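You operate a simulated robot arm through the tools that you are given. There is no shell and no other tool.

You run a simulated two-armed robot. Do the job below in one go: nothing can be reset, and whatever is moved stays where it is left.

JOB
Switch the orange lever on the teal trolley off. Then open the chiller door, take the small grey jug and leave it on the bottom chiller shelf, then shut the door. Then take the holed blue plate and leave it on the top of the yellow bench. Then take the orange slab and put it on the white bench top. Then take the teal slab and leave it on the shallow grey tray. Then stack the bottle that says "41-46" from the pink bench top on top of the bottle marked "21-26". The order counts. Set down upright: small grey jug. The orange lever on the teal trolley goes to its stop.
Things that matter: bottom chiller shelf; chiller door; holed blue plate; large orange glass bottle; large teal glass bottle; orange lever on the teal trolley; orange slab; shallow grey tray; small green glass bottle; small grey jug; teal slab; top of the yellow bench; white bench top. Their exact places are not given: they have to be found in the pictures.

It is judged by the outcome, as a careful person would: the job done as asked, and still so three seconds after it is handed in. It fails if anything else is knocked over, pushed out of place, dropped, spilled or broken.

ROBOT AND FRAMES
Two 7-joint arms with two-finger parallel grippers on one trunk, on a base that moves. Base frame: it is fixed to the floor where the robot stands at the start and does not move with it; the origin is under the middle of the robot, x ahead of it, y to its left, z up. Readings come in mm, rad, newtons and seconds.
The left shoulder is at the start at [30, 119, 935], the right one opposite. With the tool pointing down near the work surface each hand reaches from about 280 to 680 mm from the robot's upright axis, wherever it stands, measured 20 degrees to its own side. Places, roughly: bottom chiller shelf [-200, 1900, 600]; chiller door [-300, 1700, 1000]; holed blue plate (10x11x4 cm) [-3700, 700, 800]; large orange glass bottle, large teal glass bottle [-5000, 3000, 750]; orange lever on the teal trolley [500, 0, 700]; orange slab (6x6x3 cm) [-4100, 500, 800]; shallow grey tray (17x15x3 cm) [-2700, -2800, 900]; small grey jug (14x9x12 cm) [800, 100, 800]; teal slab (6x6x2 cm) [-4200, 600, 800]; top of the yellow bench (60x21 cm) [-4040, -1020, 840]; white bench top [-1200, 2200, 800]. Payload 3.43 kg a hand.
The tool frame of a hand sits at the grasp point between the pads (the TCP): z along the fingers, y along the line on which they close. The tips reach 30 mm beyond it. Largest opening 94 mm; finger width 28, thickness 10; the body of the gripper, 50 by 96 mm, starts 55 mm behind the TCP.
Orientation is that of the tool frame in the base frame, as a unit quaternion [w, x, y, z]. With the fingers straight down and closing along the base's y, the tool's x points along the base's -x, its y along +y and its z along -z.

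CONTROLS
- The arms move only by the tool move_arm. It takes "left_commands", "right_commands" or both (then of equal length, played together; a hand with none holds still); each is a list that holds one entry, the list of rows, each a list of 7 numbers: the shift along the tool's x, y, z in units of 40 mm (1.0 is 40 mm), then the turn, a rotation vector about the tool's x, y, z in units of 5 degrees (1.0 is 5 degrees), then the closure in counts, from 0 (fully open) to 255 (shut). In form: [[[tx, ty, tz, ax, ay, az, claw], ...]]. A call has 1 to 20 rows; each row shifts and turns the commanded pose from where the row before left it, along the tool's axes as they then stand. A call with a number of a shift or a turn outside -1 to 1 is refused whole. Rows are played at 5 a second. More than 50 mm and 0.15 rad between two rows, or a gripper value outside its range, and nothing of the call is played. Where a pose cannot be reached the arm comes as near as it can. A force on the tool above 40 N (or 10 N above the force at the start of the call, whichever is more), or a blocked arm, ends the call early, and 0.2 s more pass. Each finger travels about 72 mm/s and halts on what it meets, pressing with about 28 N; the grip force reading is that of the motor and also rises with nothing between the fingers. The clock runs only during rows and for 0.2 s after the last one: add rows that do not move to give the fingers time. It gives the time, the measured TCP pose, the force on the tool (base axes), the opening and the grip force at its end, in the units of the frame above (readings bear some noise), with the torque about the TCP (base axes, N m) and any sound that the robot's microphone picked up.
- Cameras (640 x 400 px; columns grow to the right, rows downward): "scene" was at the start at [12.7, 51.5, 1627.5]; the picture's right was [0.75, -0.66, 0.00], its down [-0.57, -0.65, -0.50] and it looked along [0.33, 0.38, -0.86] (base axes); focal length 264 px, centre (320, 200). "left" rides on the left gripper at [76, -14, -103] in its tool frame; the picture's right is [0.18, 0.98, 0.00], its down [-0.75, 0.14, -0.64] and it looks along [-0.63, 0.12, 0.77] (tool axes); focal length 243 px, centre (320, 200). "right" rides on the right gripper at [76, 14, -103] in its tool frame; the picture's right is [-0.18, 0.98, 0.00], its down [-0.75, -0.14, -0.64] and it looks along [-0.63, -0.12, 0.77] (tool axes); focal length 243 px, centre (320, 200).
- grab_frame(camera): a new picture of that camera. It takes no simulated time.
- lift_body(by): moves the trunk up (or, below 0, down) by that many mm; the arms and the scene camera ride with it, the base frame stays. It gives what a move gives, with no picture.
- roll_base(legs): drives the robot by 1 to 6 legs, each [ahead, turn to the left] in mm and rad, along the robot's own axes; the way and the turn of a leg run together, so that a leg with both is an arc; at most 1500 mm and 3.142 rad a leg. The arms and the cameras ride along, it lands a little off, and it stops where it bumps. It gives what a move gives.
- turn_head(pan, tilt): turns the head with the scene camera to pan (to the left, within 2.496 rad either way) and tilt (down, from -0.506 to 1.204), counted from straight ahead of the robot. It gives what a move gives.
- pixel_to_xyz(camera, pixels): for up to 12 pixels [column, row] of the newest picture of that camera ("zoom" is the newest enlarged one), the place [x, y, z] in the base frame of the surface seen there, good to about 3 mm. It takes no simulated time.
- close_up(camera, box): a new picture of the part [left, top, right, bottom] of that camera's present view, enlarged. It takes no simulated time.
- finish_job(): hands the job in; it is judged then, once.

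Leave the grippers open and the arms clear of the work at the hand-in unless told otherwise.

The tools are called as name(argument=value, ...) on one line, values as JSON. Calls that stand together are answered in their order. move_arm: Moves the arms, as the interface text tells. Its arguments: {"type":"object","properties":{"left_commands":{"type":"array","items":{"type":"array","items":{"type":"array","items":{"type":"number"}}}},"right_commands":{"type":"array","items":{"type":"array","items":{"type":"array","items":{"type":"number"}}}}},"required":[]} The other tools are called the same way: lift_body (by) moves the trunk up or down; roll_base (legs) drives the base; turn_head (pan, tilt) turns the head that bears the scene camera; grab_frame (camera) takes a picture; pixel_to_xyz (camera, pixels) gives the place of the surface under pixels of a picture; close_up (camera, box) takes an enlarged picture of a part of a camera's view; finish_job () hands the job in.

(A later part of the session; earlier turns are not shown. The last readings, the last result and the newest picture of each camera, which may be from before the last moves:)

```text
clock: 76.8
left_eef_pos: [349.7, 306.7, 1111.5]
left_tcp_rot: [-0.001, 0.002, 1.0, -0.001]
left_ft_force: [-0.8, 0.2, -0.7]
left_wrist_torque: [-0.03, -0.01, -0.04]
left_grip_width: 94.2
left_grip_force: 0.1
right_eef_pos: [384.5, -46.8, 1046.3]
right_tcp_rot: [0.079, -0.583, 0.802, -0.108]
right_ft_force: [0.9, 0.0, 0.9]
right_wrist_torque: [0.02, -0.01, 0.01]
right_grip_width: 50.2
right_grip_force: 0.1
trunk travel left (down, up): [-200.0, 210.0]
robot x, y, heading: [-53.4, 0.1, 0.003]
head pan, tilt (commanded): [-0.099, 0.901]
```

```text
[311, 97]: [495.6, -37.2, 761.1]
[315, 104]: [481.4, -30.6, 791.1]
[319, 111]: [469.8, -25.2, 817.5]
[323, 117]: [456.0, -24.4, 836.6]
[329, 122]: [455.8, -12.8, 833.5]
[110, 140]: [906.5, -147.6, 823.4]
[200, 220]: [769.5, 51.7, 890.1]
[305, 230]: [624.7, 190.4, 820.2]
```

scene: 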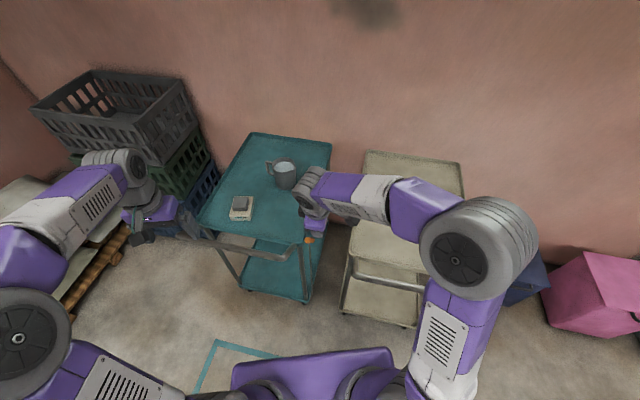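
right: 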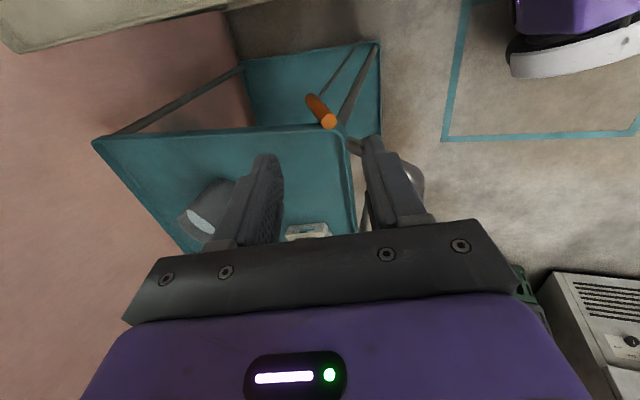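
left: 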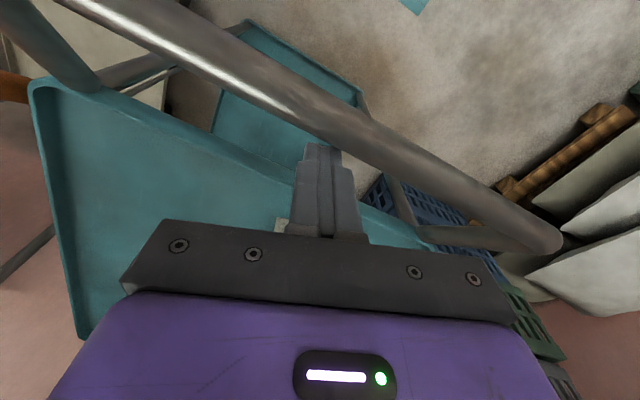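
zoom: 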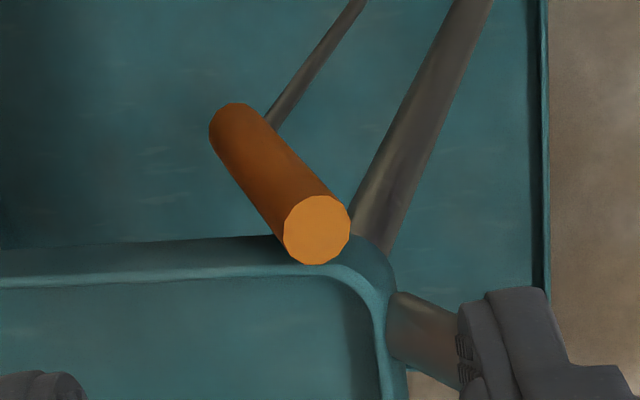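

The lever stands at ~62°, held by itself at its upper stop, and the trolley is back in place. Next: the chiller. I turn the head to look at it and its door.

turn_head(pan=1.7, tilt=0.35)

grab_frame(camera="scene")

```text
clock: 78.6
left_eef_pos: [351.8, 307.3, 1109.6]
left_tcp_rot: [0.0, 0.001, 1.0, 0.0]
left_ft_force: [0.9, -0.3, -0.3]
left_wrist_torque: [-0.02, -0.06, -0.03]
left_grip_width: 93.7
left_grip_force: 0.1
right_eef_pos: [385.2, -46.7, 1046.2]
right_tcp_rot: [0.08, -0.582, 0.802, -0.107]
right_ft_force: [1.5, -0.7, 0.4]
right_wrist_torque: [0.03, -0.01, 0.04]
right_grip_width: 50.3
right_grip_force: 0.0
trunk travel left (down, up): [-200.0, 210.0]
robot x, y, heading: [-51.0, -2.9, 0.0]
head pan, tilt (commanded): [1.7, 0.351]
```

```text
taken
```

scene: 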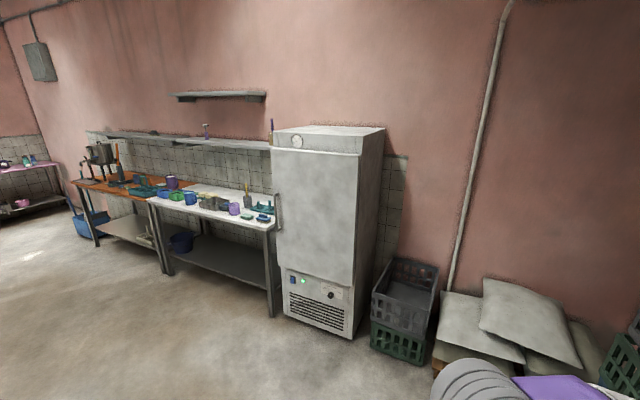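

The chiller faces us (−y side), handle at the door's left edge near (278,210), hinge at the right. I measure it, its handle and the neighbouring crates.

pixel_to_xyz(camera="scene", pixels=[[279, 200], [280, 225], [278, 190], [276, 160], [357, 165], [282, 265], [355, 285], [375, 290], [435, 300], [405, 260], [350, 335], [277, 255]])

close_up(camera="scene", box=[240, 110, 440, 380])

close_up(camera="scene", box=[60, 130, 300, 280])

```text
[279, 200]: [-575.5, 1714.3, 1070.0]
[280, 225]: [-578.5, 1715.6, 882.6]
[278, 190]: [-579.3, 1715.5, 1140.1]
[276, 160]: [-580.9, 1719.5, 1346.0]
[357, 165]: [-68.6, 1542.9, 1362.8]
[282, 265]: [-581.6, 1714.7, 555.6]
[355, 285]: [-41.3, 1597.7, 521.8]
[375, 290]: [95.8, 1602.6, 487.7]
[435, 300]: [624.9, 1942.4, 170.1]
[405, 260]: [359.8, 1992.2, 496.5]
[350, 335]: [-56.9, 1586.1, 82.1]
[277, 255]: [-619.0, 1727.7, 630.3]
```

```text
1.48 times, centred on (340, 245) of scene
```

zoom: 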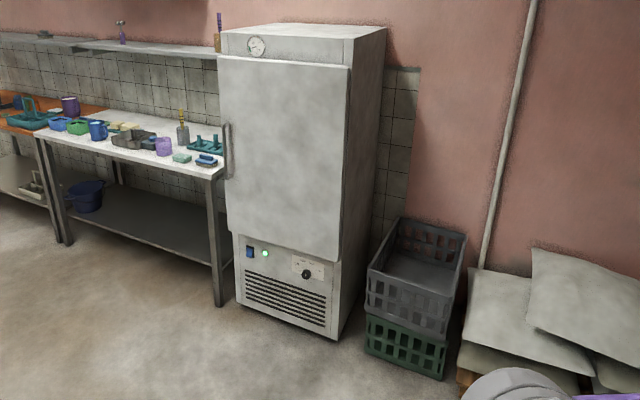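

```text
2.67 times, centred on (180, 205) of scene
```

zoom: 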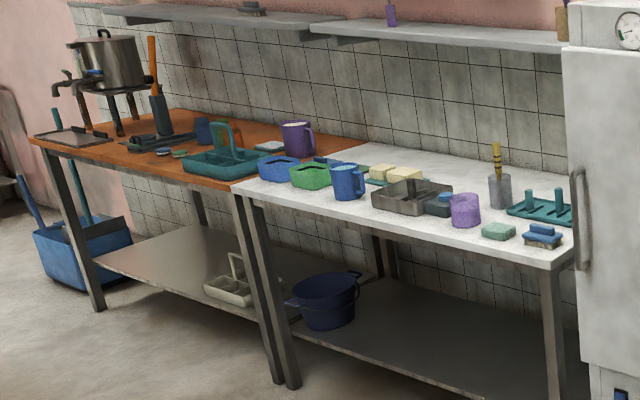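

Chiller front runs from about (−581,1717) to (−60,1565), handle bar at (−577,1715), z 880–1140. I'll first bring the right hand back to a plain pose, then back off from the trolleys.

move_arm(right_commands=[[[0, 0, 0, -1, 0, 0, 60], [0, 0, 0, -1, 0, 0, 0], [0, 0, 0, -1, 0, 0, 0], [0, 0, 0, 0, 0, 1, 0], [0, 0, 0, 0, 0, 1, 0], [0, 0, 0, 0, 0, 1, 0], [0, 0, 0, 0, 0, 1, 0], [0, 0, 0, 0, 0, 1, 0], [0, 0, 0, 0, 0, 1, 0], [0, 0, 0, 0, 0, 1, 0], [0, 0, 0, 0, 0, 1, 0], [0, 0, 0, 0, 0, 1, 0], [0, 0, 0, 0, 0, 1, 0], [0, 0, 0, 0, 0, 1, 0], [0, 0, 0, 0, 0, 1, 0], [0, 0, 0, 0, 0, 1, 0], [0, 0, 0, 0, 0, 1, 0], [0, 0, 0, 0, 0, 0.4, 0]]])

roll_base(legs=[[-300, 0]])

```text
clock: 82.4
left_eef_pos: [351.0, 307.0, 1109.2]
left_tcp_rot: [0.0, 0.0, 1.0, 0.0]
left_ft_force: [-0.6, 0.1, 0.3]
left_wrist_torque: [0.03, -0.01, 0.01]
left_grip_width: 94.0
left_grip_force: 0.1
right_eef_pos: [384.6, -47.4, 1045.8]
right_tcp_rot: [0.003, 0.0, 1.0, 0.001]
right_ft_force: [-0.4, 0.2, -0.2]
right_wrist_torque: [0.0, -0.03, 0.01]
right_grip_width: 94.2
right_grip_force: 0.0
trunk travel left (down, up): [-200.0, 210.0]
robot x, y, heading: [-52.8, -1.0, -0.0]
head pan, tilt (commanded): [1.7, 0.351]
```

```text
clock: 84.4
left_eef_pos: [50.5, 308.8, 1110.5]
left_tcp_rot: [-0.001, 0.0, 1.0, 0.0]
left_ft_force: [-0.4, 0.7, -0.2]
left_wrist_torque: [0.01, -0.02, 0.01]
left_grip_width: 93.9
left_grip_force: 0.1
right_eef_pos: [85.6, -45.0, 1046.5]
right_tcp_rot: [0.004, -0.001, 1.0, 0.001]
right_ft_force: [-0.1, -0.2, -0.6]
right_wrist_torque: [0.03, 0.0, 0.02]
right_grip_width: 93.8
right_grip_force: 0.1
trunk travel left (down, up): [-200.0, 210.0]
robot x, y, heading: [-348.1, 0.7, -0.006]
head pan, tilt (commanded): [1.7, 0.351]
```

Now drive: turn left, go ~1.13 m and face the chiller from about 800 mm.

roll_base(legs=[[0, 2.09], [1126, 0], [0, -0.803]])

turn_head(pan=0.0, tilt=0.6)

grab_frame(camera="scene")

```text
clock: 97.3
left_eef_pos: [-1136.9, 1435.6, 1111.8]
left_tcp_rot: [-0.001, -0.612, 0.791, 0.0]
left_ft_force: [0.0, -0.7, -0.2]
left_wrist_torque: [-0.01, 0.04, 0.0]
left_grip_width: 94.1
left_grip_force: 0.0
right_eef_pos: [-786.6, 1381.1, 1046.1]
right_tcp_rot: [0.001, -0.614, 0.789, 0.002]
right_ft_force: [-0.3, -0.7, 1.1]
right_wrist_torque: [-0.01, -0.01, 0.02]
right_grip_width: 94.2
right_grip_force: 0.0
trunk travel left (down, up): [-200.0, 210.0]
robot x, y, heading: [-939.5, 969.7, 1.319]
head pan, tilt (commanded): [1.7, 0.351]
```

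```text
clock: 99.1
left_eef_pos: [-1139.2, 1436.2, 1109.9]
left_tcp_rot: [0.0, -0.613, 0.79, 0.0]
left_ft_force: [-0.2, -0.5, 0.8]
left_wrist_torque: [-0.01, 0.01, 0.0]
left_grip_width: 94.1
left_grip_force: 0.0
right_eef_pos: [-785.8, 1382.1, 1046.4]
right_tcp_rot: [0.002, -0.613, 0.79, 0.002]
right_ft_force: [0.4, -0.7, 0.7]
right_wrist_torque: [0.0, -0.03, -0.01]
right_grip_width: 94.3
right_grip_force: 0.1
trunk travel left (down, up): [-200.0, 210.0]
robot x, y, heading: [-944.3, 974.9, 1.318]
head pan, tilt (commanded): [0.0, 0.6]
```

```text
taken
```

scene: 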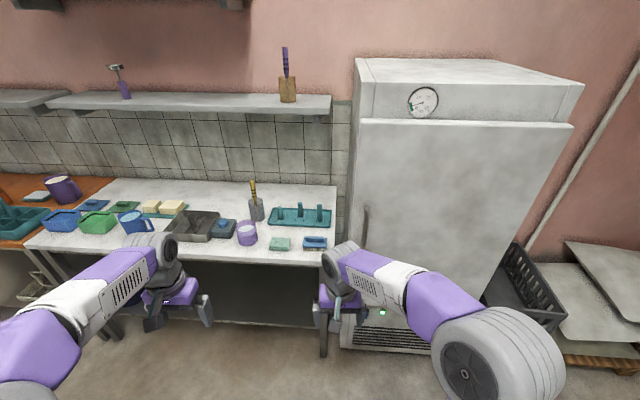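

Handle shows at (365,225), just beyond the right hand. Measuring handle, door face and bench edge.

pixel_to_xyz(camera="scene", pixels=[[366, 212], [365, 225], [364, 240], [366, 205], [380, 200], [450, 200], [540, 200], [358, 130], [570, 125], [335, 258], [60, 250], [560, 95]])

close_up(camera="scene", box=[320, 170, 440, 290])

grab_frame(camera="right")

```text
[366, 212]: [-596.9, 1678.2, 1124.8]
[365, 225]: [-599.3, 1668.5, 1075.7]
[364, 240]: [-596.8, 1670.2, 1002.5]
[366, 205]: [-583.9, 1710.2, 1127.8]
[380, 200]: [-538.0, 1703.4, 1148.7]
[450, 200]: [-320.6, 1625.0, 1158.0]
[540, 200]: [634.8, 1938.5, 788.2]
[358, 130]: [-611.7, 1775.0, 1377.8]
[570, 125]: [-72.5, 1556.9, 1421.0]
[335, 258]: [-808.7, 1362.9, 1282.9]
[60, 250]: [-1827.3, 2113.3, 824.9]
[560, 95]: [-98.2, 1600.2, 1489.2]
```

```text
3.33 times, centred on (380, 230) of scene
```

zoom: 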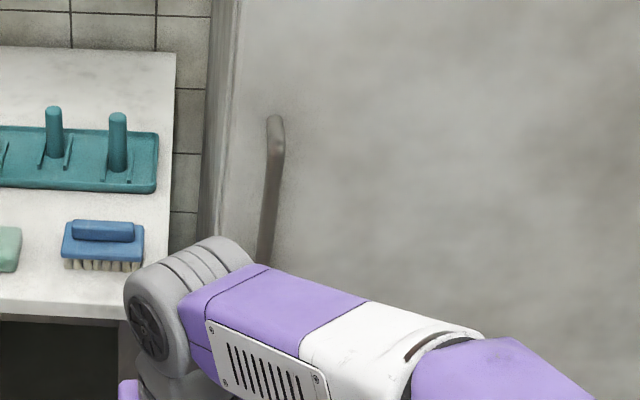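

```text
taken
```

right: 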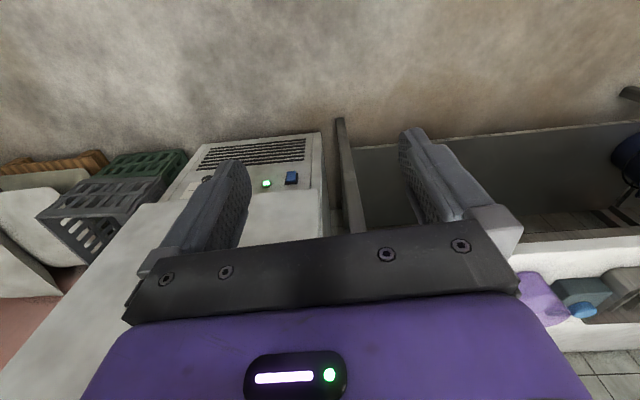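

The bar's centre is ~48 mm in front of the door face, gap ~35 mm. I pitch the right hand to point forward (fingers closing horizontally), with a 5° yaw to be square to the door.

move_arm(right_commands=[[[0, 0, 0, 0, 0, 1, 0], [0, 0, 0, 0, -1, 0, 0], [0, 0, 0, 0, -1, 0, 0], [0, 0, 0, 0, -1, 0, 0], [0, 0, 0, 0, -1, 0, 0], [0, 0, 0, 0, -1, 0, 0], [0, 0, 0, 0, -1, 0, 0], [0, 0, 0, 0, -1, 0, 0], [0, 0, 0, 0, -1, 0, 0], [0, 0, 0, 0, -1, 0, 0], [0, 0, 0, 0, -1, 0, 0], [0, 0, 0, 0, -1, 0, 0], [0, 0, 0, 0, -1, 0, 0], [0, 0, 0, 0, -1, 0, 0], [0, 0, 0, 0, -1, 0, 0], [0, 0, 0, 0, -1, 0, 0], [0, 0, 0, 0, -1, 0, 0], [0, 0, 0, 0, -1, 0, 0], [0, 0, 0, 0, -1, 0, 0]]])

grab_frame(camera="right")

grab_frame(camera="scene")

```text
clock: 103.1
left_eef_pos: [-1138.5, 1435.4, 1109.4]
left_tcp_rot: [0.0, -0.613, 0.79, 0.0]
left_ft_force: [-0.2, 0.0, -0.6]
left_wrist_torque: [-0.01, 0.03, 0.0]
left_grip_width: 94.1
left_grip_force: 0.1
right_eef_pos: [-787.9, 1381.6, 1046.6]
right_tcp_rot: [0.578, -0.407, 0.575, 0.412]
right_ft_force: [-0.6, -0.2, -0.8]
right_wrist_torque: [0.0, 0.0, 0.0]
right_grip_width: 94.0
right_grip_force: 0.1
trunk travel left (down, up): [-200.0, 210.0]
robot x, y, heading: [-938.0, 971.4, 1.325]
head pan, tilt (commanded): [0.0, 0.6]
```

```text
taken
```

right: 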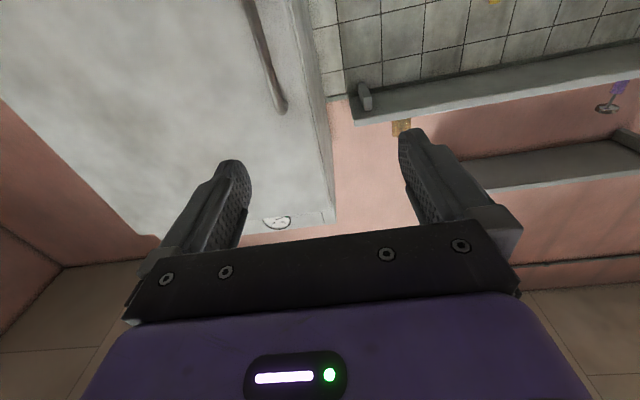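

```text
taken
```

scene: 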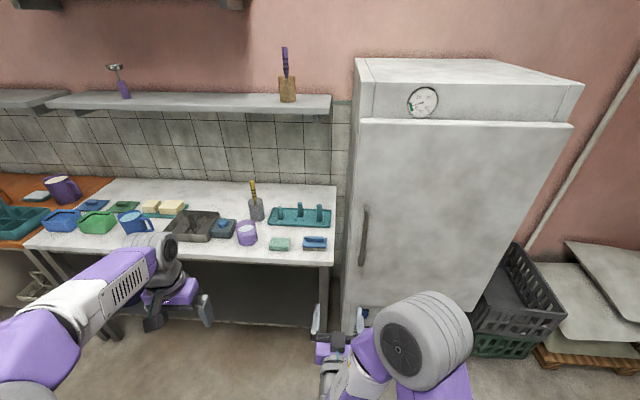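

Now the full handle is visible. Measuring it and other door edges precisely.

close_up(camera="scene", box=[330, 190, 420, 290])

pixel_to_xyz(camera="scene", pixels=[[366, 215], [365, 225], [364, 235], [363, 245], [362, 255], [361, 263], [400, 230], [480, 250], [500, 280], [360, 290], [440, 300], [495, 300]])

```text
4.00 times, centred on (375, 240) of scene
```

zoom: 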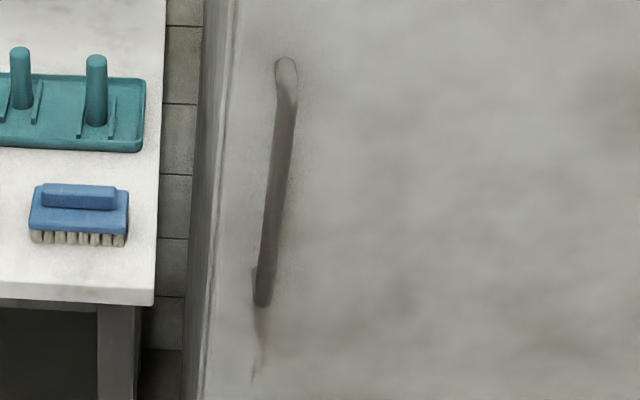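

```text
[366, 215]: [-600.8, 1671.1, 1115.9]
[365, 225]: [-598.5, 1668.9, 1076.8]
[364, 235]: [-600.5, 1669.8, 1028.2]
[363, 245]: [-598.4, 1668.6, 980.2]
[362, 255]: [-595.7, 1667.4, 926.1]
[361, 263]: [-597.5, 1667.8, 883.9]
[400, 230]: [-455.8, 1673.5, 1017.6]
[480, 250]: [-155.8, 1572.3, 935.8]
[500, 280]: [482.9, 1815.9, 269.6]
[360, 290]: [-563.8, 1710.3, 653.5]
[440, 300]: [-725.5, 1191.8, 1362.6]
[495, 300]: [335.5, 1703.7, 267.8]
```

Hand is square to the door (z' ≈ (0.33,0.94,0)). Roll forward 200 mm.

roll_base(legs=[[200, 0]])

```text
clock: 104.7
left_eef_pos: [-1084.2, 1631.7, 1109.1]
left_tcp_rot: [-0.001, -0.61, 0.792, 0.0]
left_ft_force: [-0.5, 0.3, -0.7]
left_wrist_torque: [-0.05, 0.0, -0.01]
left_grip_width: 94.1
left_grip_force: 0.0
right_eef_pos: [-733.9, 1576.1, 1045.6]
right_tcp_rot: [0.578, -0.406, 0.576, 0.41]
right_ft_force: [-0.2, 0.3, -1.0]
right_wrist_torque: [0.04, 0.01, 0.01]
right_grip_width: 93.9
right_grip_force: 0.1
trunk travel left (down, up): [-200.0, 210.0]
robot x, y, heading: [-889.6, 1163.2, 1.313]
head pan, tilt (commanded): [0.0, 0.6]
```

Sidestep the right hand to directly in front of the bar, ~100 mm off, at z≈1010.

move_arm(right_commands=[[[0.22, -0.61, 0.26, 0, 0, 0, 0], [0.22, -0.61, 0.26, 0, 0, 0, 0], [0.22, -0.61, 0.26, 0, 0, 0, 0], [0.22, -0.61, 0.26, 0, 0, 0, 0]]])

grab_frame(camera="right")

grab_frame(camera="scene")

```text
clock: 105.7
left_eef_pos: [-1085.3, 1631.4, 1109.9]
left_tcp_rot: [0.0, -0.611, 0.791, -0.001]
left_ft_force: [0.5, 0.1, -0.8]
left_wrist_torque: [-0.04, -0.01, 0.03]
left_grip_width: 94.0
left_grip_force: 0.0
right_eef_pos: [-639.7, 1580.9, 1015.7]
right_tcp_rot: [0.579, -0.406, 0.577, 0.408]
right_ft_force: [1.4, -0.1, -0.4]
right_wrist_torque: [0.02, -0.03, -0.01]
right_grip_width: 93.8
right_grip_force: 0.0
right hand out of reach, approached as far as the arm can: row 4
trunk travel left (down, up): [-200.0, 210.0]
robot x, y, heading: [-887.7, 1165.1, 1.31]
head pan, tilt (commanded): [0.0, 0.6]
```

```text
taken
```

right: 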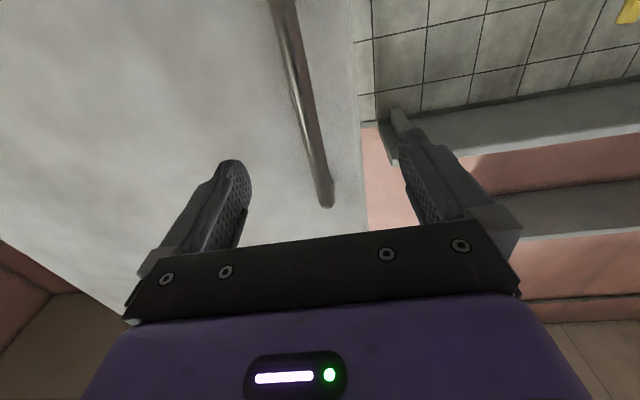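

```text
taken
```

scene: 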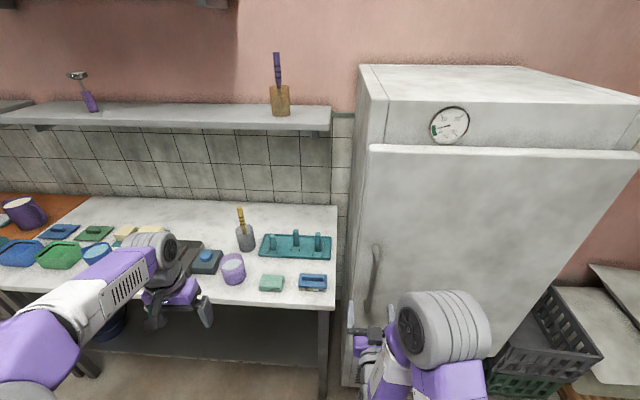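

The sidestep fell ~10 mm short (near a reach limit), but the bar already lies between the fingers. Try moving forward 60 mm with a slight shift right.

move_arm(right_commands=[[[0, 0, 0.5, 0, 0, 0, 0], [0, -0.08, 0.5, 0, 0, 0, 0], [0, -0.08, 0.5, 0, 0, 0, 0]]])

grab_frame(camera="right")

```text
clock: 106.5
left_eef_pos: [-1085.9, 1630.2, 1109.9]
left_tcp_rot: [0.001, -0.611, 0.792, 0.0]
left_ft_force: [-0.3, 0.0, 1.5]
left_wrist_torque: [-0.02, 0.0, -0.01]
left_grip_width: 93.9
left_grip_force: 0.0
right_eef_pos: [-631.4, 1637.8, 1019.5]
right_tcp_rot: [0.581, -0.404, 0.578, 0.407]
right_ft_force: [-0.4, -0.3, -0.7]
right_wrist_torque: [-0.02, 0.02, -0.01]
right_grip_width: 93.9
right_grip_force: 0.1
right hand out of reach, approached as far as the arm can: row 1, 2, 3
trunk travel left (down, up): [-200.0, 210.0]
robot x, y, heading: [-888.8, 1164.3, 1.311]
head pan, tilt (commanded): [0.0, 0.6]
```

```text
taken
```

right: 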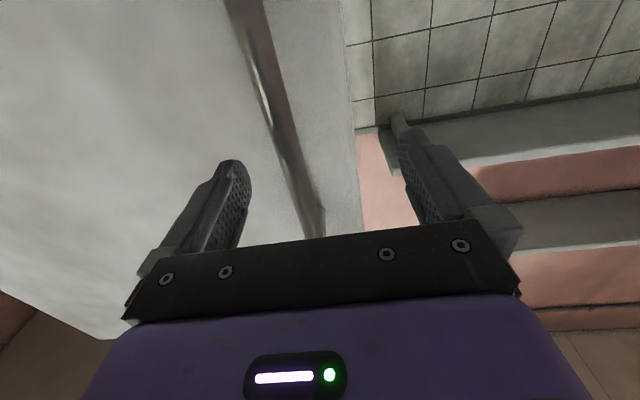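

The bar sits 21 mm right of centre, 49 mm ahead. A tiny base turn to the right (−0.04 rad) will centre it.

roll_base(legs=[[0, -0.04]])

grab_frame(camera="right")

```text
clock: 107.3
left_eef_pos: [-1066.1, 1638.9, 1109.7]
left_tcp_rot: [0.001, -0.595, 0.804, 0.0]
left_ft_force: [-0.1, -0.5, 0.3]
left_wrist_torque: [0.02, 0.01, -0.02]
left_grip_width: 94.2
left_grip_force: 0.1
right_eef_pos: [-613.3, 1626.9, 1018.2]
right_tcp_rot: [0.588, -0.393, 0.586, 0.395]
right_ft_force: [0.1, -0.1, 0.0]
right_wrist_torque: [-0.03, -0.01, 0.02]
right_grip_width: 94.1
right_grip_force: 0.1
trunk travel left (down, up): [-200.0, 210.0]
robot x, y, heading: [-888.4, 1165.8, 1.273]
head pan, tilt (commanded): [0.0, 0.6]
```

```text
taken
```

right: 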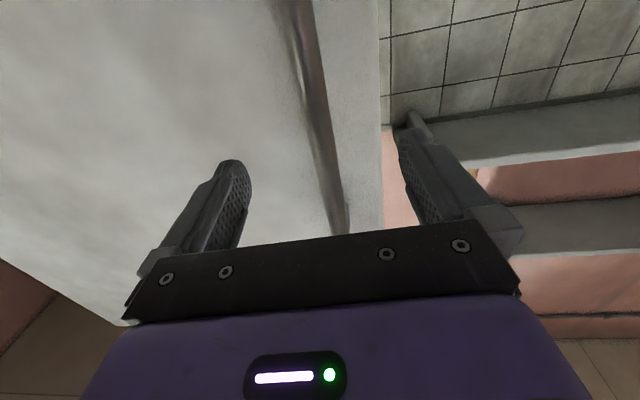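

Centred now (2.7 mm off), bar 53 mm ahead. Roll forward 45 mm to bring the bar between the pads, then close.

roll_base(legs=[[45, 0]])

grab_frame(camera="right")

```text
clock: 108.2
left_eef_pos: [-1053.1, 1682.2, 1110.6]
left_tcp_rot: [0.0, -0.595, 0.804, -0.001]
left_ft_force: [0.8, -0.2, 0.3]
left_wrist_torque: [-0.03, -0.03, 0.02]
left_grip_width: 94.0
left_grip_force: 0.1
right_eef_pos: [-599.6, 1669.3, 1019.5]
right_tcp_rot: [0.588, -0.393, 0.586, 0.395]
right_ft_force: [0.9, 0.4, -0.1]
right_wrist_torque: [0.01, -0.04, -0.03]
right_grip_width: 94.1
right_grip_force: 0.1
trunk travel left (down, up): [-200.0, 210.0]
robot x, y, heading: [-874.9, 1207.3, 1.278]
head pan, tilt (commanded): [0.0, 0.6]
```

```text
taken
```

right: 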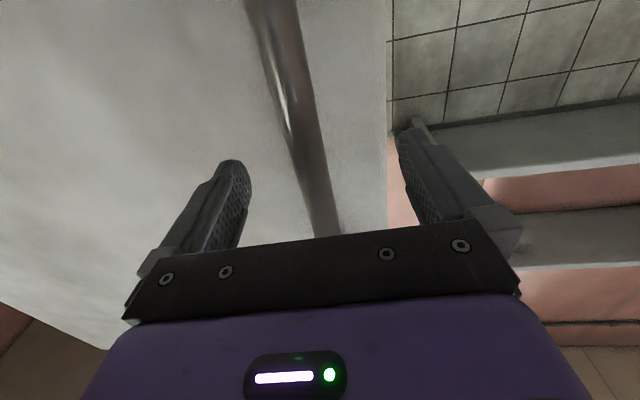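

The bar is 9 mm past the TCP and centred. Closing on it.

move_arm(right_commands=[[[0, 0, 0, 0, 0, 0, 255], [0, 0, 0, 0, 0, 0, 255], [0, 0, 0, 0, 0, 0, 255], [0, 0, 0, 0, 0, 0, 255], [0, 0, 0, 0, 0, 0, 255]]])

```text
clock: 109.4
left_eef_pos: [-1052.0, 1681.0, 1111.3]
left_tcp_rot: [0.0, -0.594, 0.804, 0.001]
left_ft_force: [0.7, 0.5, 0.6]
left_wrist_torque: [-0.01, 0.03, 0.0]
left_grip_width: 94.0
left_grip_force: 0.1
right_eef_pos: [-597.3, 1667.7, 1019.3]
right_tcp_rot: [0.589, -0.391, 0.586, 0.395]
right_ft_force: [11.3, -6.1, -0.8]
right_wrist_torque: [-0.41, -0.32, -0.18]
right_grip_width: 17.8
right_grip_force: 45.3
trunk travel left (down, up): [-200.0, 210.0]
robot x, y, heading: [-878.8, 1208.5, 1.271]
head pan, tilt (commanded): [0.0, 0.6]
```

Gripped (17.8 mm). Pull the door by rolling back 50 mm.

roll_base(legs=[[-50, 0]])

grab_frame(camera="scene")

```text
clock: 110.3
left_eef_pos: [-1064.7, 1632.8, 1111.9]
left_tcp_rot: [-0.001, -0.594, 0.805, 0.001]
left_ft_force: [0.1, -1.0, -0.1]
left_wrist_torque: [0.05, 0.03, 0.01]
left_grip_width: 94.1
left_grip_force: 0.1
right_eef_pos: [-605.8, 1618.5, 1019.1]
right_tcp_rot: [0.592, -0.387, 0.588, 0.392]
right_ft_force: [30.5, -3.3, -1.0]
right_wrist_torque: [0.96, -0.74, -0.04]
right_grip_width: 17.9
right_grip_force: 45.4
trunk travel left (down, up): [-200.0, 210.0]
robot x, y, heading: [-885.3, 1160.0, 1.273]
head pan, tilt (commanded): [0.0, 0.6]
```

```text
taken
```

scene: 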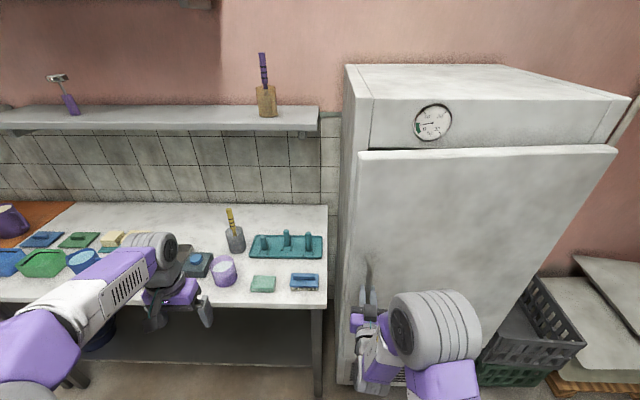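

The door is ajar (~5°). There's a 30 N side load from the arc, so the next pull adds a small right turn: back 47 mm with −0.034 rad.

roll_base(legs=[[-47, -0.034]])

```text
clock: 111.2
left_eef_pos: [-1065.8, 1596.3, 1110.1]
left_tcp_rot: [0.001, -0.581, 0.814, 0.001]
left_ft_force: [0.2, -0.7, 1.0]
left_wrist_torque: [0.04, 0.02, 0.04]
left_grip_width: 93.6
left_grip_force: 0.1
right_eef_pos: [-608.4, 1565.1, 1018.8]
right_tcp_rot: [0.597, -0.381, 0.594, 0.381]
right_ft_force: [-9.8, 0.3, -7.7]
right_wrist_torque: [0.94, -0.24, 0.32]
right_grip_width: 17.7
right_grip_force: 45.2
trunk travel left (down, up): [-200.0, 210.0]
robot x, y, heading: [-901.5, 1116.9, 1.237]
head pan, tilt (commanded): [0.0, 0.6]
```

On track (−10 N). Next pull steps along the arc: back 49 mm with −0.036 rad.

roll_base(legs=[[-49, -0.036]])

roll_base(legs=[[-44, -0.05]])

grab_frame(camera="scene")

```text
clock: 112.1
left_eef_pos: [-1063.3, 1555.8, 1110.5]
left_tcp_rot: [0.0, -0.566, 0.825, 0.001]
left_ft_force: [0.0, -0.3, 0.3]
left_wrist_torque: [0.07, -0.04, -0.03]
left_grip_width: 94.0
left_grip_force: 0.1
right_eef_pos: [-608.6, 1508.3, 1018.5]
right_tcp_rot: [0.605, -0.369, 0.601, 0.37]
right_ft_force: [1.7, -0.5, -1.5]
right_wrist_torque: [0.9, -0.36, 0.23]
right_grip_width: 17.9
right_grip_force: 45.0
trunk travel left (down, up): [-200.0, 210.0]
robot x, y, heading: [-920.9, 1070.9, 1.2]
head pan, tilt (commanded): [0.0, 0.6]
```

```text
clock: 113.0
left_eef_pos: [-1054.4, 1522.6, 1111.4]
left_tcp_rot: [0.0, -0.545, 0.839, 0.001]
left_ft_force: [0.0, -0.8, 0.2]
left_wrist_torque: [0.02, 0.0, 0.01]
left_grip_width: 93.8
left_grip_force: 0.0
right_eef_pos: [-601.5, 1453.8, 1019.4]
right_tcp_rot: [0.615, -0.354, 0.609, 0.355]
right_ft_force: [6.8, 0.8, -1.3]
right_wrist_torque: [0.82, -0.33, 0.2]
right_grip_width: 18.1
right_grip_force: 44.3
trunk travel left (down, up): [-200.0, 210.0]
robot x, y, heading: [-940.7, 1031.3, 1.156]
head pan, tilt (commanded): [0.0, 0.6]
```

```text
taken
```

scene: 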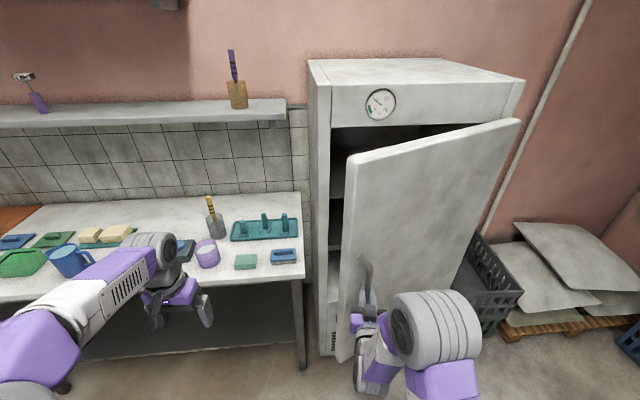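

Works smoothly; the door is at ~23°. To keep the gripper from skewing on the bar I try turning the wrist left 15° about the bar.

move_arm(right_commands=[[[0, 0.02, 0, -1, 0, 0, 255], [0, 0.02, 0, -1, 0, 0, 255], [0, 0.02, 0, -1, 0, 0, 255]]])

```text
clock: 113.4
left_eef_pos: [-1056.0, 1524.1, 1109.8]
left_tcp_rot: [-0.001, -0.544, 0.839, 0.0]
left_ft_force: [0.3, 0.4, -0.1]
left_wrist_torque: [0.0, -0.09, -0.03]
left_grip_width: 94.1
left_grip_force: 0.1
right_eef_pos: [-602.1, 1455.2, 1018.6]
right_tcp_rot: [0.614, -0.353, 0.613, 0.349]
right_ft_force: [14.3, 2.1, -8.1]
right_wrist_torque: [0.63, 1.12, 0.2]
right_grip_width: 17.7
right_grip_force: 45.0
right hand out of reach, approached as far as the arm can: row 1
trunk travel left (down, up): [-200.0, 210.0]
robot x, y, heading: [-938.3, 1032.3, 1.147]
head pan, tilt (commanded): [0.0, 0.6]
stopped in row 1 (right hand): the force on the tool passed its limit at 51 N (the readings are from after the stop); the commanded pose is now the measured one
```

Wrist is at its limit there, so leave it. Two more base steps along the arc take the door to ~37°.

roll_base(legs=[[-43, -0.075]])

roll_base(legs=[[-32, -0.094]])

grab_frame(camera="scene")

```text
clock: 114.2
left_eef_pos: [-1032.8, 1493.6, 1109.9]
left_tcp_rot: [-0.002, -0.512, 0.859, 0.0]
left_ft_force: [0.4, 0.4, 0.4]
left_wrist_torque: [0.03, 0.02, 0.01]
left_grip_width: 94.0
left_grip_force: 0.2
right_eef_pos: [-589.5, 1390.0, 1018.2]
right_tcp_rot: [0.627, -0.331, 0.625, 0.328]
right_ft_force: [27.2, 8.0, -9.9]
right_wrist_torque: [0.83, 0.32, -0.02]
right_grip_width: 17.7
right_grip_force: 44.8
trunk travel left (down, up): [-200.0, 210.0]
robot x, y, heading: [-958.7, 992.3, 1.071]
head pan, tilt (commanded): [0.0, 0.6]
```

```text
clock: 115.2
left_eef_pos: [-1002.2, 1470.6, 1110.3]
left_tcp_rot: [-0.002, -0.471, 0.882, 0.001]
left_ft_force: [0.3, 0.2, -0.2]
left_wrist_torque: [0.03, 0.01, -0.02]
left_grip_width: 94.0
left_grip_force: 0.1
right_eef_pos: [-568.3, 1326.2, 1018.8]
right_tcp_rot: [0.643, -0.301, 0.639, 0.296]
right_ft_force: [25.3, 10.7, -7.7]
right_wrist_torque: [0.87, 0.51, 0.03]
right_grip_width: 18.1
right_grip_force: 44.7
trunk travel left (down, up): [-200.0, 210.0]
robot x, y, heading: [-971.2, 966.8, 0.978]
head pan, tilt (commanded): [0.0, 0.6]
```

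```text
taken
```

scene: 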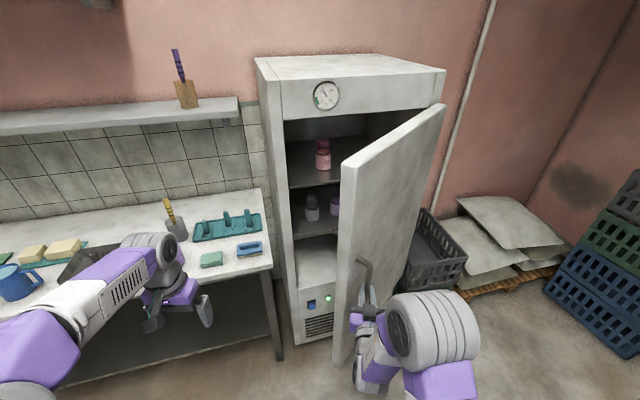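

The door is ~38° open and shelves are visible. I release the handle and back the hand off along its own axis.

move_arm(right_commands=[[[0, 0, 0, 0, 0, 0, 100], [0, 0, 0, 0, 0, 0, 100], [0, 0, -0.5, 0, 0, 0, 100], [0, 0, -0.5, 0, 0, 0, 100], [0, 0, -0.5, 0, 0, 0, 100], [0, 0, -0.5, 0, 0, 0, 100]]])

grab_frame(camera="scene")

grab_frame(camera="right")

```text
clock: 116.6
left_eef_pos: [-1005.0, 1471.2, 1110.4]
left_tcp_rot: [0.0, -0.471, 0.882, 0.0]
left_ft_force: [0.6, -0.9, 0.2]
left_wrist_torque: [-0.02, 0.02, 0.02]
left_grip_width: 94.1
left_grip_force: 0.1
right_eef_pos: [-618.6, 1280.5, 1014.2]
right_tcp_rot: [0.644, -0.301, 0.638, 0.296]
right_ft_force: [-0.7, -0.2, -0.7]
right_wrist_torque: [-0.01, 0.02, 0.0]
right_grip_width: 57.2
right_grip_force: 0.1
right hand out of reach, approached as far as the arm can: row 6
trunk travel left (down, up): [-200.0, 210.0]
robot x, y, heading: [-971.5, 969.1, 0.982]
head pan, tilt (commanded): [0.0, 0.6]
```

```text
taken
```

scene: 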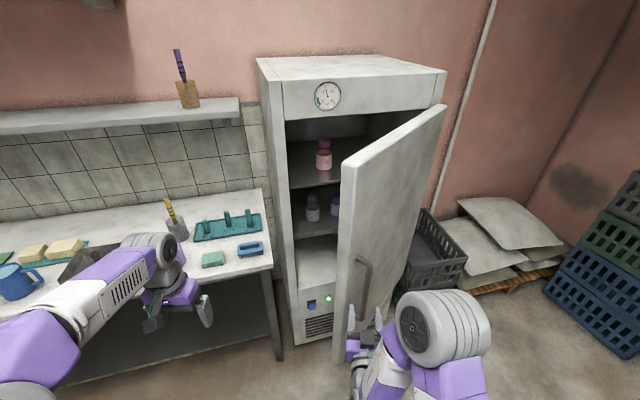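

```text
taken
```

right: 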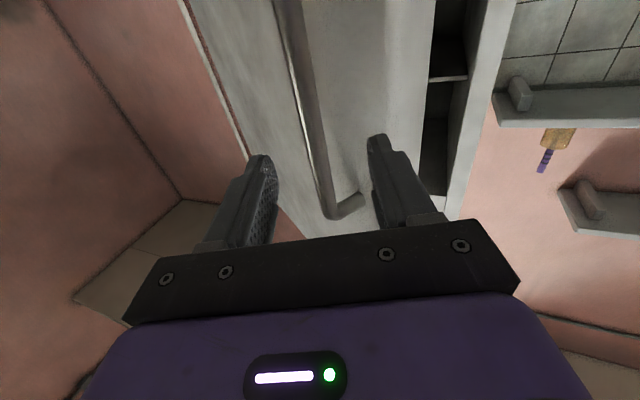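

The door stays where it is. I measure its free edge, shelves and interior.

pixel_to_xyz(camera="scene", pixels=[[343, 175], [341, 230], [340, 300], [355, 175], [443, 115], [290, 200], [300, 237], [318, 262], [300, 185], [296, 275], [287, 130], [405, 200]])

close_up(camera="scene", box=[250, 90, 370, 290])

```text
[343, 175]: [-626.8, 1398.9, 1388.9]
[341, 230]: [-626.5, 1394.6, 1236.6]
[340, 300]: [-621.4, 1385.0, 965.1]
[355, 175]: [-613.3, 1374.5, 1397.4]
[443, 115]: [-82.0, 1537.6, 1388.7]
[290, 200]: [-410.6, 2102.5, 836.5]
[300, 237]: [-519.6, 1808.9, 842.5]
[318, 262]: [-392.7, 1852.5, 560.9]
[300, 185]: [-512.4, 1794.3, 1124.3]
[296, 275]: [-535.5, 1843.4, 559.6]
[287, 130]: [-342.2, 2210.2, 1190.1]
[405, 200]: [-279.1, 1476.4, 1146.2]
```

```text
2.00 times, centred on (310, 190) of scene
```

zoom: 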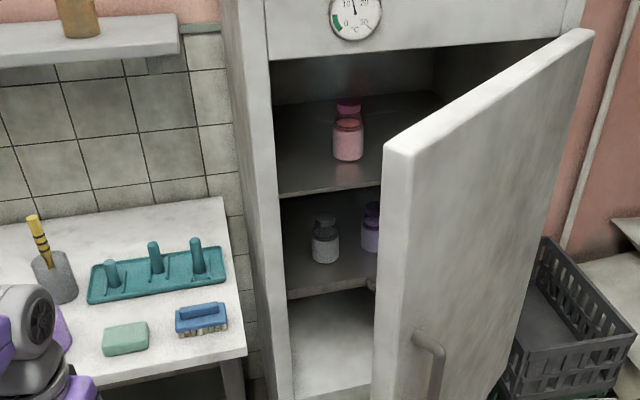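

The door edge's outer corner is at (−613,1374), bottom floor of the chiller at z≈560, next shelf at z≈842. I'll swing the door further from inside with the left hand (fingers down). First fold the right hand back to pointing down.

move_arm(right_commands=[[[0, 0.2, 0, 0, 1, 0, 0], [0, 0.2, 0, 0, 1, 0, 0], [0, 0, 0, 0, 1, 0, 0], [0, 0, 0, 0, 1, 0, 0], [0, 0, 0, 0, 1, 0, 0], [0, 0, 0, 0, 1, 0, 0], [0, 0, 0, 0, 1, 0, 0], [0, 0, 0, 0, 1, 0, 0], [0, 0, 0, 0, 1, 0, 0], [0, 0, 0, 0, 1, 0, 0], [0, 0, 0, 0, 1, 0, 0], [0, 0, 0, 0, 1, 0, 0], [0, 0, 0, 0, 1, 0, 0], [0, 0, 0, 0, 1, 0, 0], [0, 0, 0, 0, 1, 0, 0], [0, 0, 0, 0, 1, 0, 0], [0, 0, 0, 0, 1, 0, 0], [0, 0, 0, 0, 1, 0, 0]]])

grab_frame(camera="scene")

```text
clock: 120.4
left_eef_pos: [-1004.4, 1472.4, 1109.0]
left_tcp_rot: [0.0, -0.471, 0.882, 0.0]
left_ft_force: [-0.3, -0.2, -0.5]
left_wrist_torque: [-0.01, 0.0, 0.01]
left_grip_width: 93.6
left_grip_force: 0.1
right_eef_pos: [-630.9, 1291.2, 1015.2]
right_tcp_rot: [0.004, -0.423, 0.906, -0.005]
right_ft_force: [0.2, 0.3, 0.6]
right_wrist_torque: [0.02, 0.0, -0.01]
right_grip_width: 94.0
right_grip_force: 0.0
trunk travel left (down, up): [-200.0, 210.0]
robot x, y, heading: [-973.5, 965.4, 0.981]
head pan, tilt (commanded): [0.0, 0.6]
```

```text
taken
```

scene: 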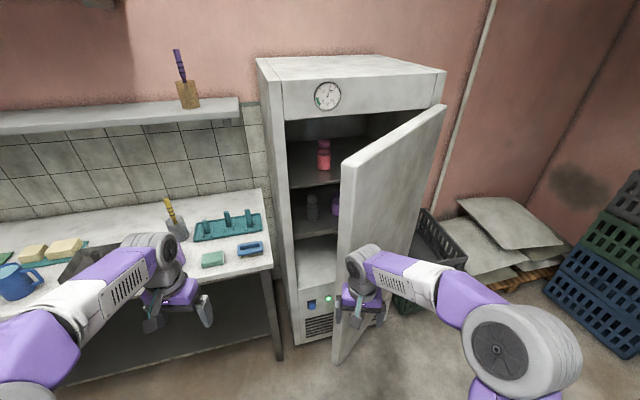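

Tuck the right hand back toward the chest while yawing the left hand 90° right (so its camera won't face the door), closing the left fingers.

move_arm(left_commands=[[[0, 0, 0, 0, 0, 1, 255], [0, 0, 0, 0, 0, 1, 255], [0, 0, 0, 0, 0, 1, 255], [0, 0, 0, 0, 0, 1, 255], [0, 0, 0, 0, 0, 1, 255], [0, 0, 0, 0, 0, 1, 255], [0, 0, 0, 0, 0, 1, 255], [0, 0, 0, 0, 0, 1, 255], [0, 0, 0, 0, 0, 1, 255], [0, 0, 0, 0, 0, 1, 255], [0, 0, 0, 0, 0, 1, 255], [0, 0, 0, 0, 0, 1, 255], [0, 0, 0, 0, 0, 1, 255], [0, 0, 0, 0, 0, 1, 255], [0, 0, 0, 0, 0, 1, 255], [0, 0, 0, 0, 0, 1, 255], [0, 0, 0, 0, 0, 1, 255], [0, 0, 0, 0, 0, 1, 255]]], right_commands=[[[0.9, 0, 0, 0, 0, 0, 0], [0.9, 0, 0, 0, 0, 0, 0], [0.9, 0, -0.5, 0, 0, 0, 0], [0.8, 0, -0.5, 0, 0, 0, 0], [0.5, 0, -0.5, 0, 0, 0, 0], [0, 0, -0.5, 0, 0, 0, 0], [0, 0, -0.5, 0, 0, 0, 0], [0, 0, 0, 0, 0, 0, 0], [0, 0, 0, 0, 0, 0, 0], [0, 0, 0, 0, 0, 0, 0], [0, 0, 0, 0, 0, 0, 0], [0, 0, 0, 0, 0, 0, 0], [0, 0, 0, 0, 0, 0, 0], [0, 0, 0, 0, 0, 0, 0], [0, 0, 0, 0, 0, 0, 0], [0, 0, 0, 0, 0, 0, 0], [0, 0, 0, 0, 0, 0, 0], [0, 0, 0, 0, 0, 0, 0]]])

grab_frame(camera="scene")

```text
clock: 124.2
left_eef_pos: [-1005.0, 1472.0, 1108.8]
left_tcp_rot: [0.0, 0.292, 0.957, 0.0]
left_ft_force: [-0.3, 0.7, -0.7]
left_wrist_torque: [-0.02, -0.01, 0.03]
left_grip_width: 0.2
left_grip_force: 28.1
right_eef_pos: [-735.9, 1168.7, 1114.4]
right_tcp_rot: [0.005, -0.423, 0.906, -0.003]
right_ft_force: [-0.1, 0.2, 0.1]
right_wrist_torque: [0.01, 0.04, 0.0]
right_grip_width: 93.8
right_grip_force: 0.0
trunk travel left (down, up): [-200.0, 210.0]
robot x, y, heading: [-971.6, 963.6, 0.986]
head pan, tilt (commanded): [0.0, 0.6]
```

```text
taken
```

scene: 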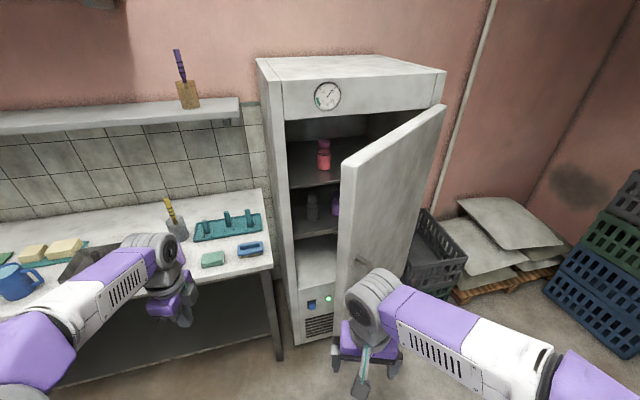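

Now turn the base right by 0.35 rad so the left arm faces the door gap.

roll_base(legs=[[0, -0.35]])

turn_head(pan=0.3, tilt=0.6)

grab_frame(camera="scene")

```text
clock: 125.7
left_eef_pos: [-827.7, 1450.5, 1109.4]
left_tcp_rot: [0.0, 0.454, 0.891, 0.0]
left_ft_force: [-0.1, -0.6, 0.0]
left_wrist_torque: [-0.02, -0.01, 0.03]
left_grip_width: 0.0
left_grip_force: 28.3
right_eef_pos: [-679.0, 1074.9, 1114.2]
right_tcp_rot: [0.003, -0.256, 0.967, -0.005]
right_ft_force: [-0.5, 0.0, 0.3]
right_wrist_torque: [0.0, 0.02, 0.01]
right_grip_width: 94.1
right_grip_force: 0.0
trunk travel left (down, up): [-200.0, 210.0]
robot x, y, heading: [-970.4, 964.8, 0.628]
head pan, tilt (commanded): [0.0, 0.6]
```

```text
clock: 126.5
left_eef_pos: [-827.7, 1451.0, 1110.5]
left_tcp_rot: [0.0, 0.455, 0.89, 0.0]
left_ft_force: [0.7, 0.1, 0.6]
left_wrist_torque: [0.0, 0.0, 0.02]
left_grip_width: 0.0
left_grip_force: 27.7
right_eef_pos: [-679.3, 1073.8, 1114.6]
right_tcp_rot: [0.004, -0.257, 0.967, -0.004]
right_ft_force: [-0.8, -0.1, 0.5]
right_wrist_torque: [-0.02, -0.01, -0.01]
right_grip_width: 94.1
right_grip_force: 0.1
trunk travel left (down, up): [-200.0, 210.0]
robot x, y, heading: [-973.1, 966.1, 0.628]
head pan, tilt (commanded): [0.3, 0.6]
```

```text
taken
```

scene: 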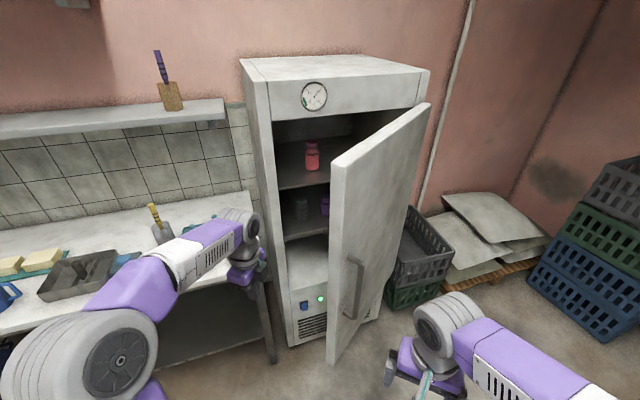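

Left hand: move into the gap behind the door's free edge (target ≈(−590,1500,1040)).

move_arm(left_commands=[[[-0.416, 0.923, 0.292, 0, 0, 0, 255], [-0.416, 0.923, 0.292, 0, 0, 0, 255], [-0.416, 0.923, 0.292, 0, 0, 0, 255], [-0.416, 0.923, 0.292, 0, 0, 0, 255], [-0.416, 0.923, 0.292, 0, 0, 0, 255], [-0.416, 0.923, 0.292, 0, 0, 0, 255]]])

grab_frame(camera="scene")

grab_frame(camera="left")

```text
clock: 127.9
left_eef_pos: [-587.6, 1499.9, 1037.3]
left_tcp_rot: [-0.001, 0.455, 0.891, -0.001]
left_ft_force: [-0.7, -0.4, 1.1]
left_wrist_torque: [-0.02, 0.02, 0.0]
left_grip_width: 0.0
left_grip_force: 28.3
right_eef_pos: [-678.0, 1073.3, 1113.8]
right_tcp_rot: [0.003, -0.256, 0.967, -0.004]
right_ft_force: [0.2, 0.6, -0.1]
right_wrist_torque: [0.0, -0.02, -0.01]
right_grip_width: 94.0
right_grip_force: 0.0
trunk travel left (down, up): [-200.0, 210.0]
robot x, y, heading: [-973.4, 965.2, 0.622]
head pan, tilt (commanded): [0.3, 0.6]
```

```text
taken
```

scene: 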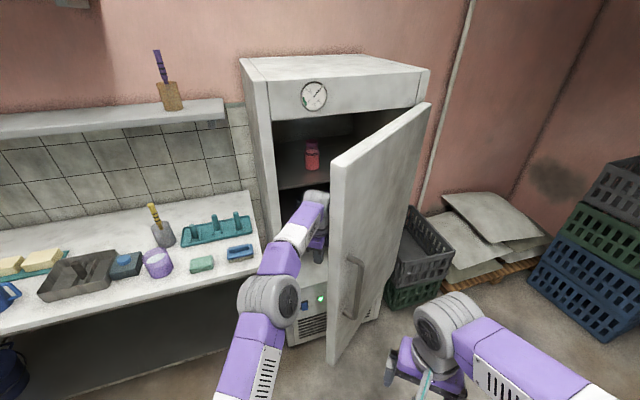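

```text
taken
```

left: 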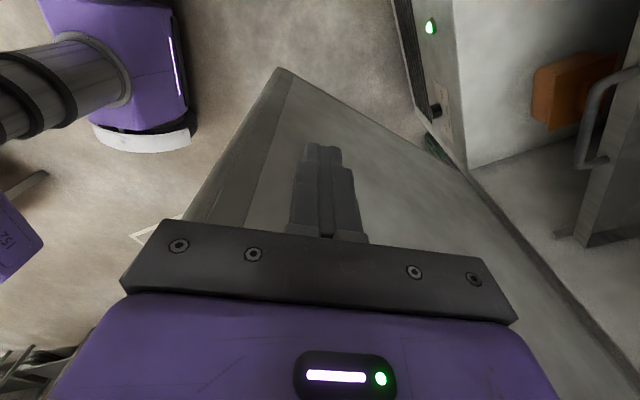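

The left hand is behind the door edge as intended. Turning the base to the right now sweeps the hand against the door's inner face: first 0.2 rad.

roll_base(legs=[[0, -0.2]])

grab_frame(camera="scene")

```text
clock: 129.0
left_eef_pos: [-490.8, 1411.6, 1039.4]
left_tcp_rot: [0.0, 0.541, 0.841, 0.0]
left_ft_force: [-0.2, 0.8, 0.2]
left_wrist_torque: [0.01, 0.0, 0.02]
left_grip_width: 0.0
left_grip_force: 27.6
right_eef_pos: [-663.2, 1012.8, 1114.4]
right_tcp_rot: [0.004, -0.158, 0.987, -0.005]
right_ft_force: [0.1, -0.5, 0.9]
right_wrist_torque: [0.0, 0.01, 0.01]
right_grip_width: 93.8
right_grip_force: 0.1
trunk travel left (down, up): [-200.0, 210.0]
robot x, y, heading: [-973.9, 964.6, 0.428]
head pan, tilt (commanded): [0.3, 0.6]
```

```text
taken
```

scene: 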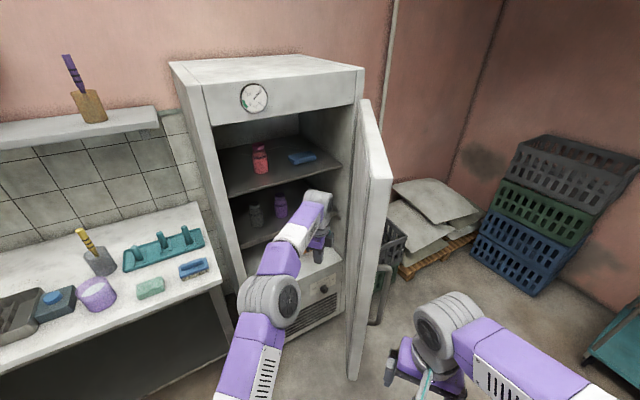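

The door swings easily, now well open. Another 0.2 rad to the right.

roll_base(legs=[[0, -0.2]])

grab_frame(camera="scene")

```text
clock: 130.2
left_eef_pos: [-411.6, 1307.0, 1039.0]
left_tcp_rot: [0.0, 0.624, 0.782, 0.0]
left_ft_force: [-0.2, -0.4, 0.0]
left_wrist_torque: [-0.01, 0.01, -0.04]
left_grip_width: 0.0
left_grip_force: 28.1
right_eef_pos: [-660.2, 950.4, 1114.2]
right_tcp_rot: [0.002, -0.058, 0.998, -0.005]
right_ft_force: [0.2, -0.2, -0.5]
right_wrist_torque: [0.0, 0.01, 0.01]
right_grip_width: 93.8
right_grip_force: 0.0
trunk travel left (down, up): [-200.0, 210.0]
robot x, y, heading: [-972.7, 968.4, 0.224]
head pan, tilt (commanded): [0.3, 0.6]
```

```text
taken
```

scene: 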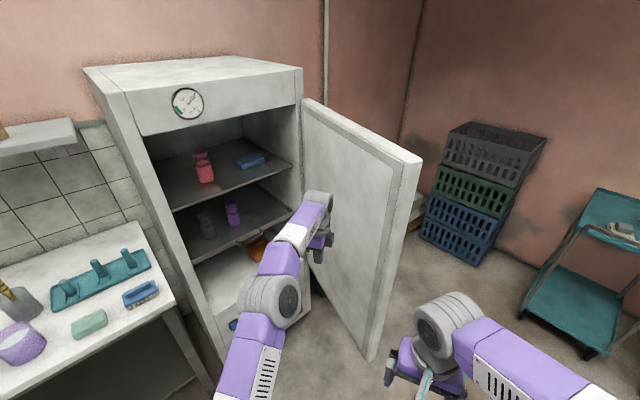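

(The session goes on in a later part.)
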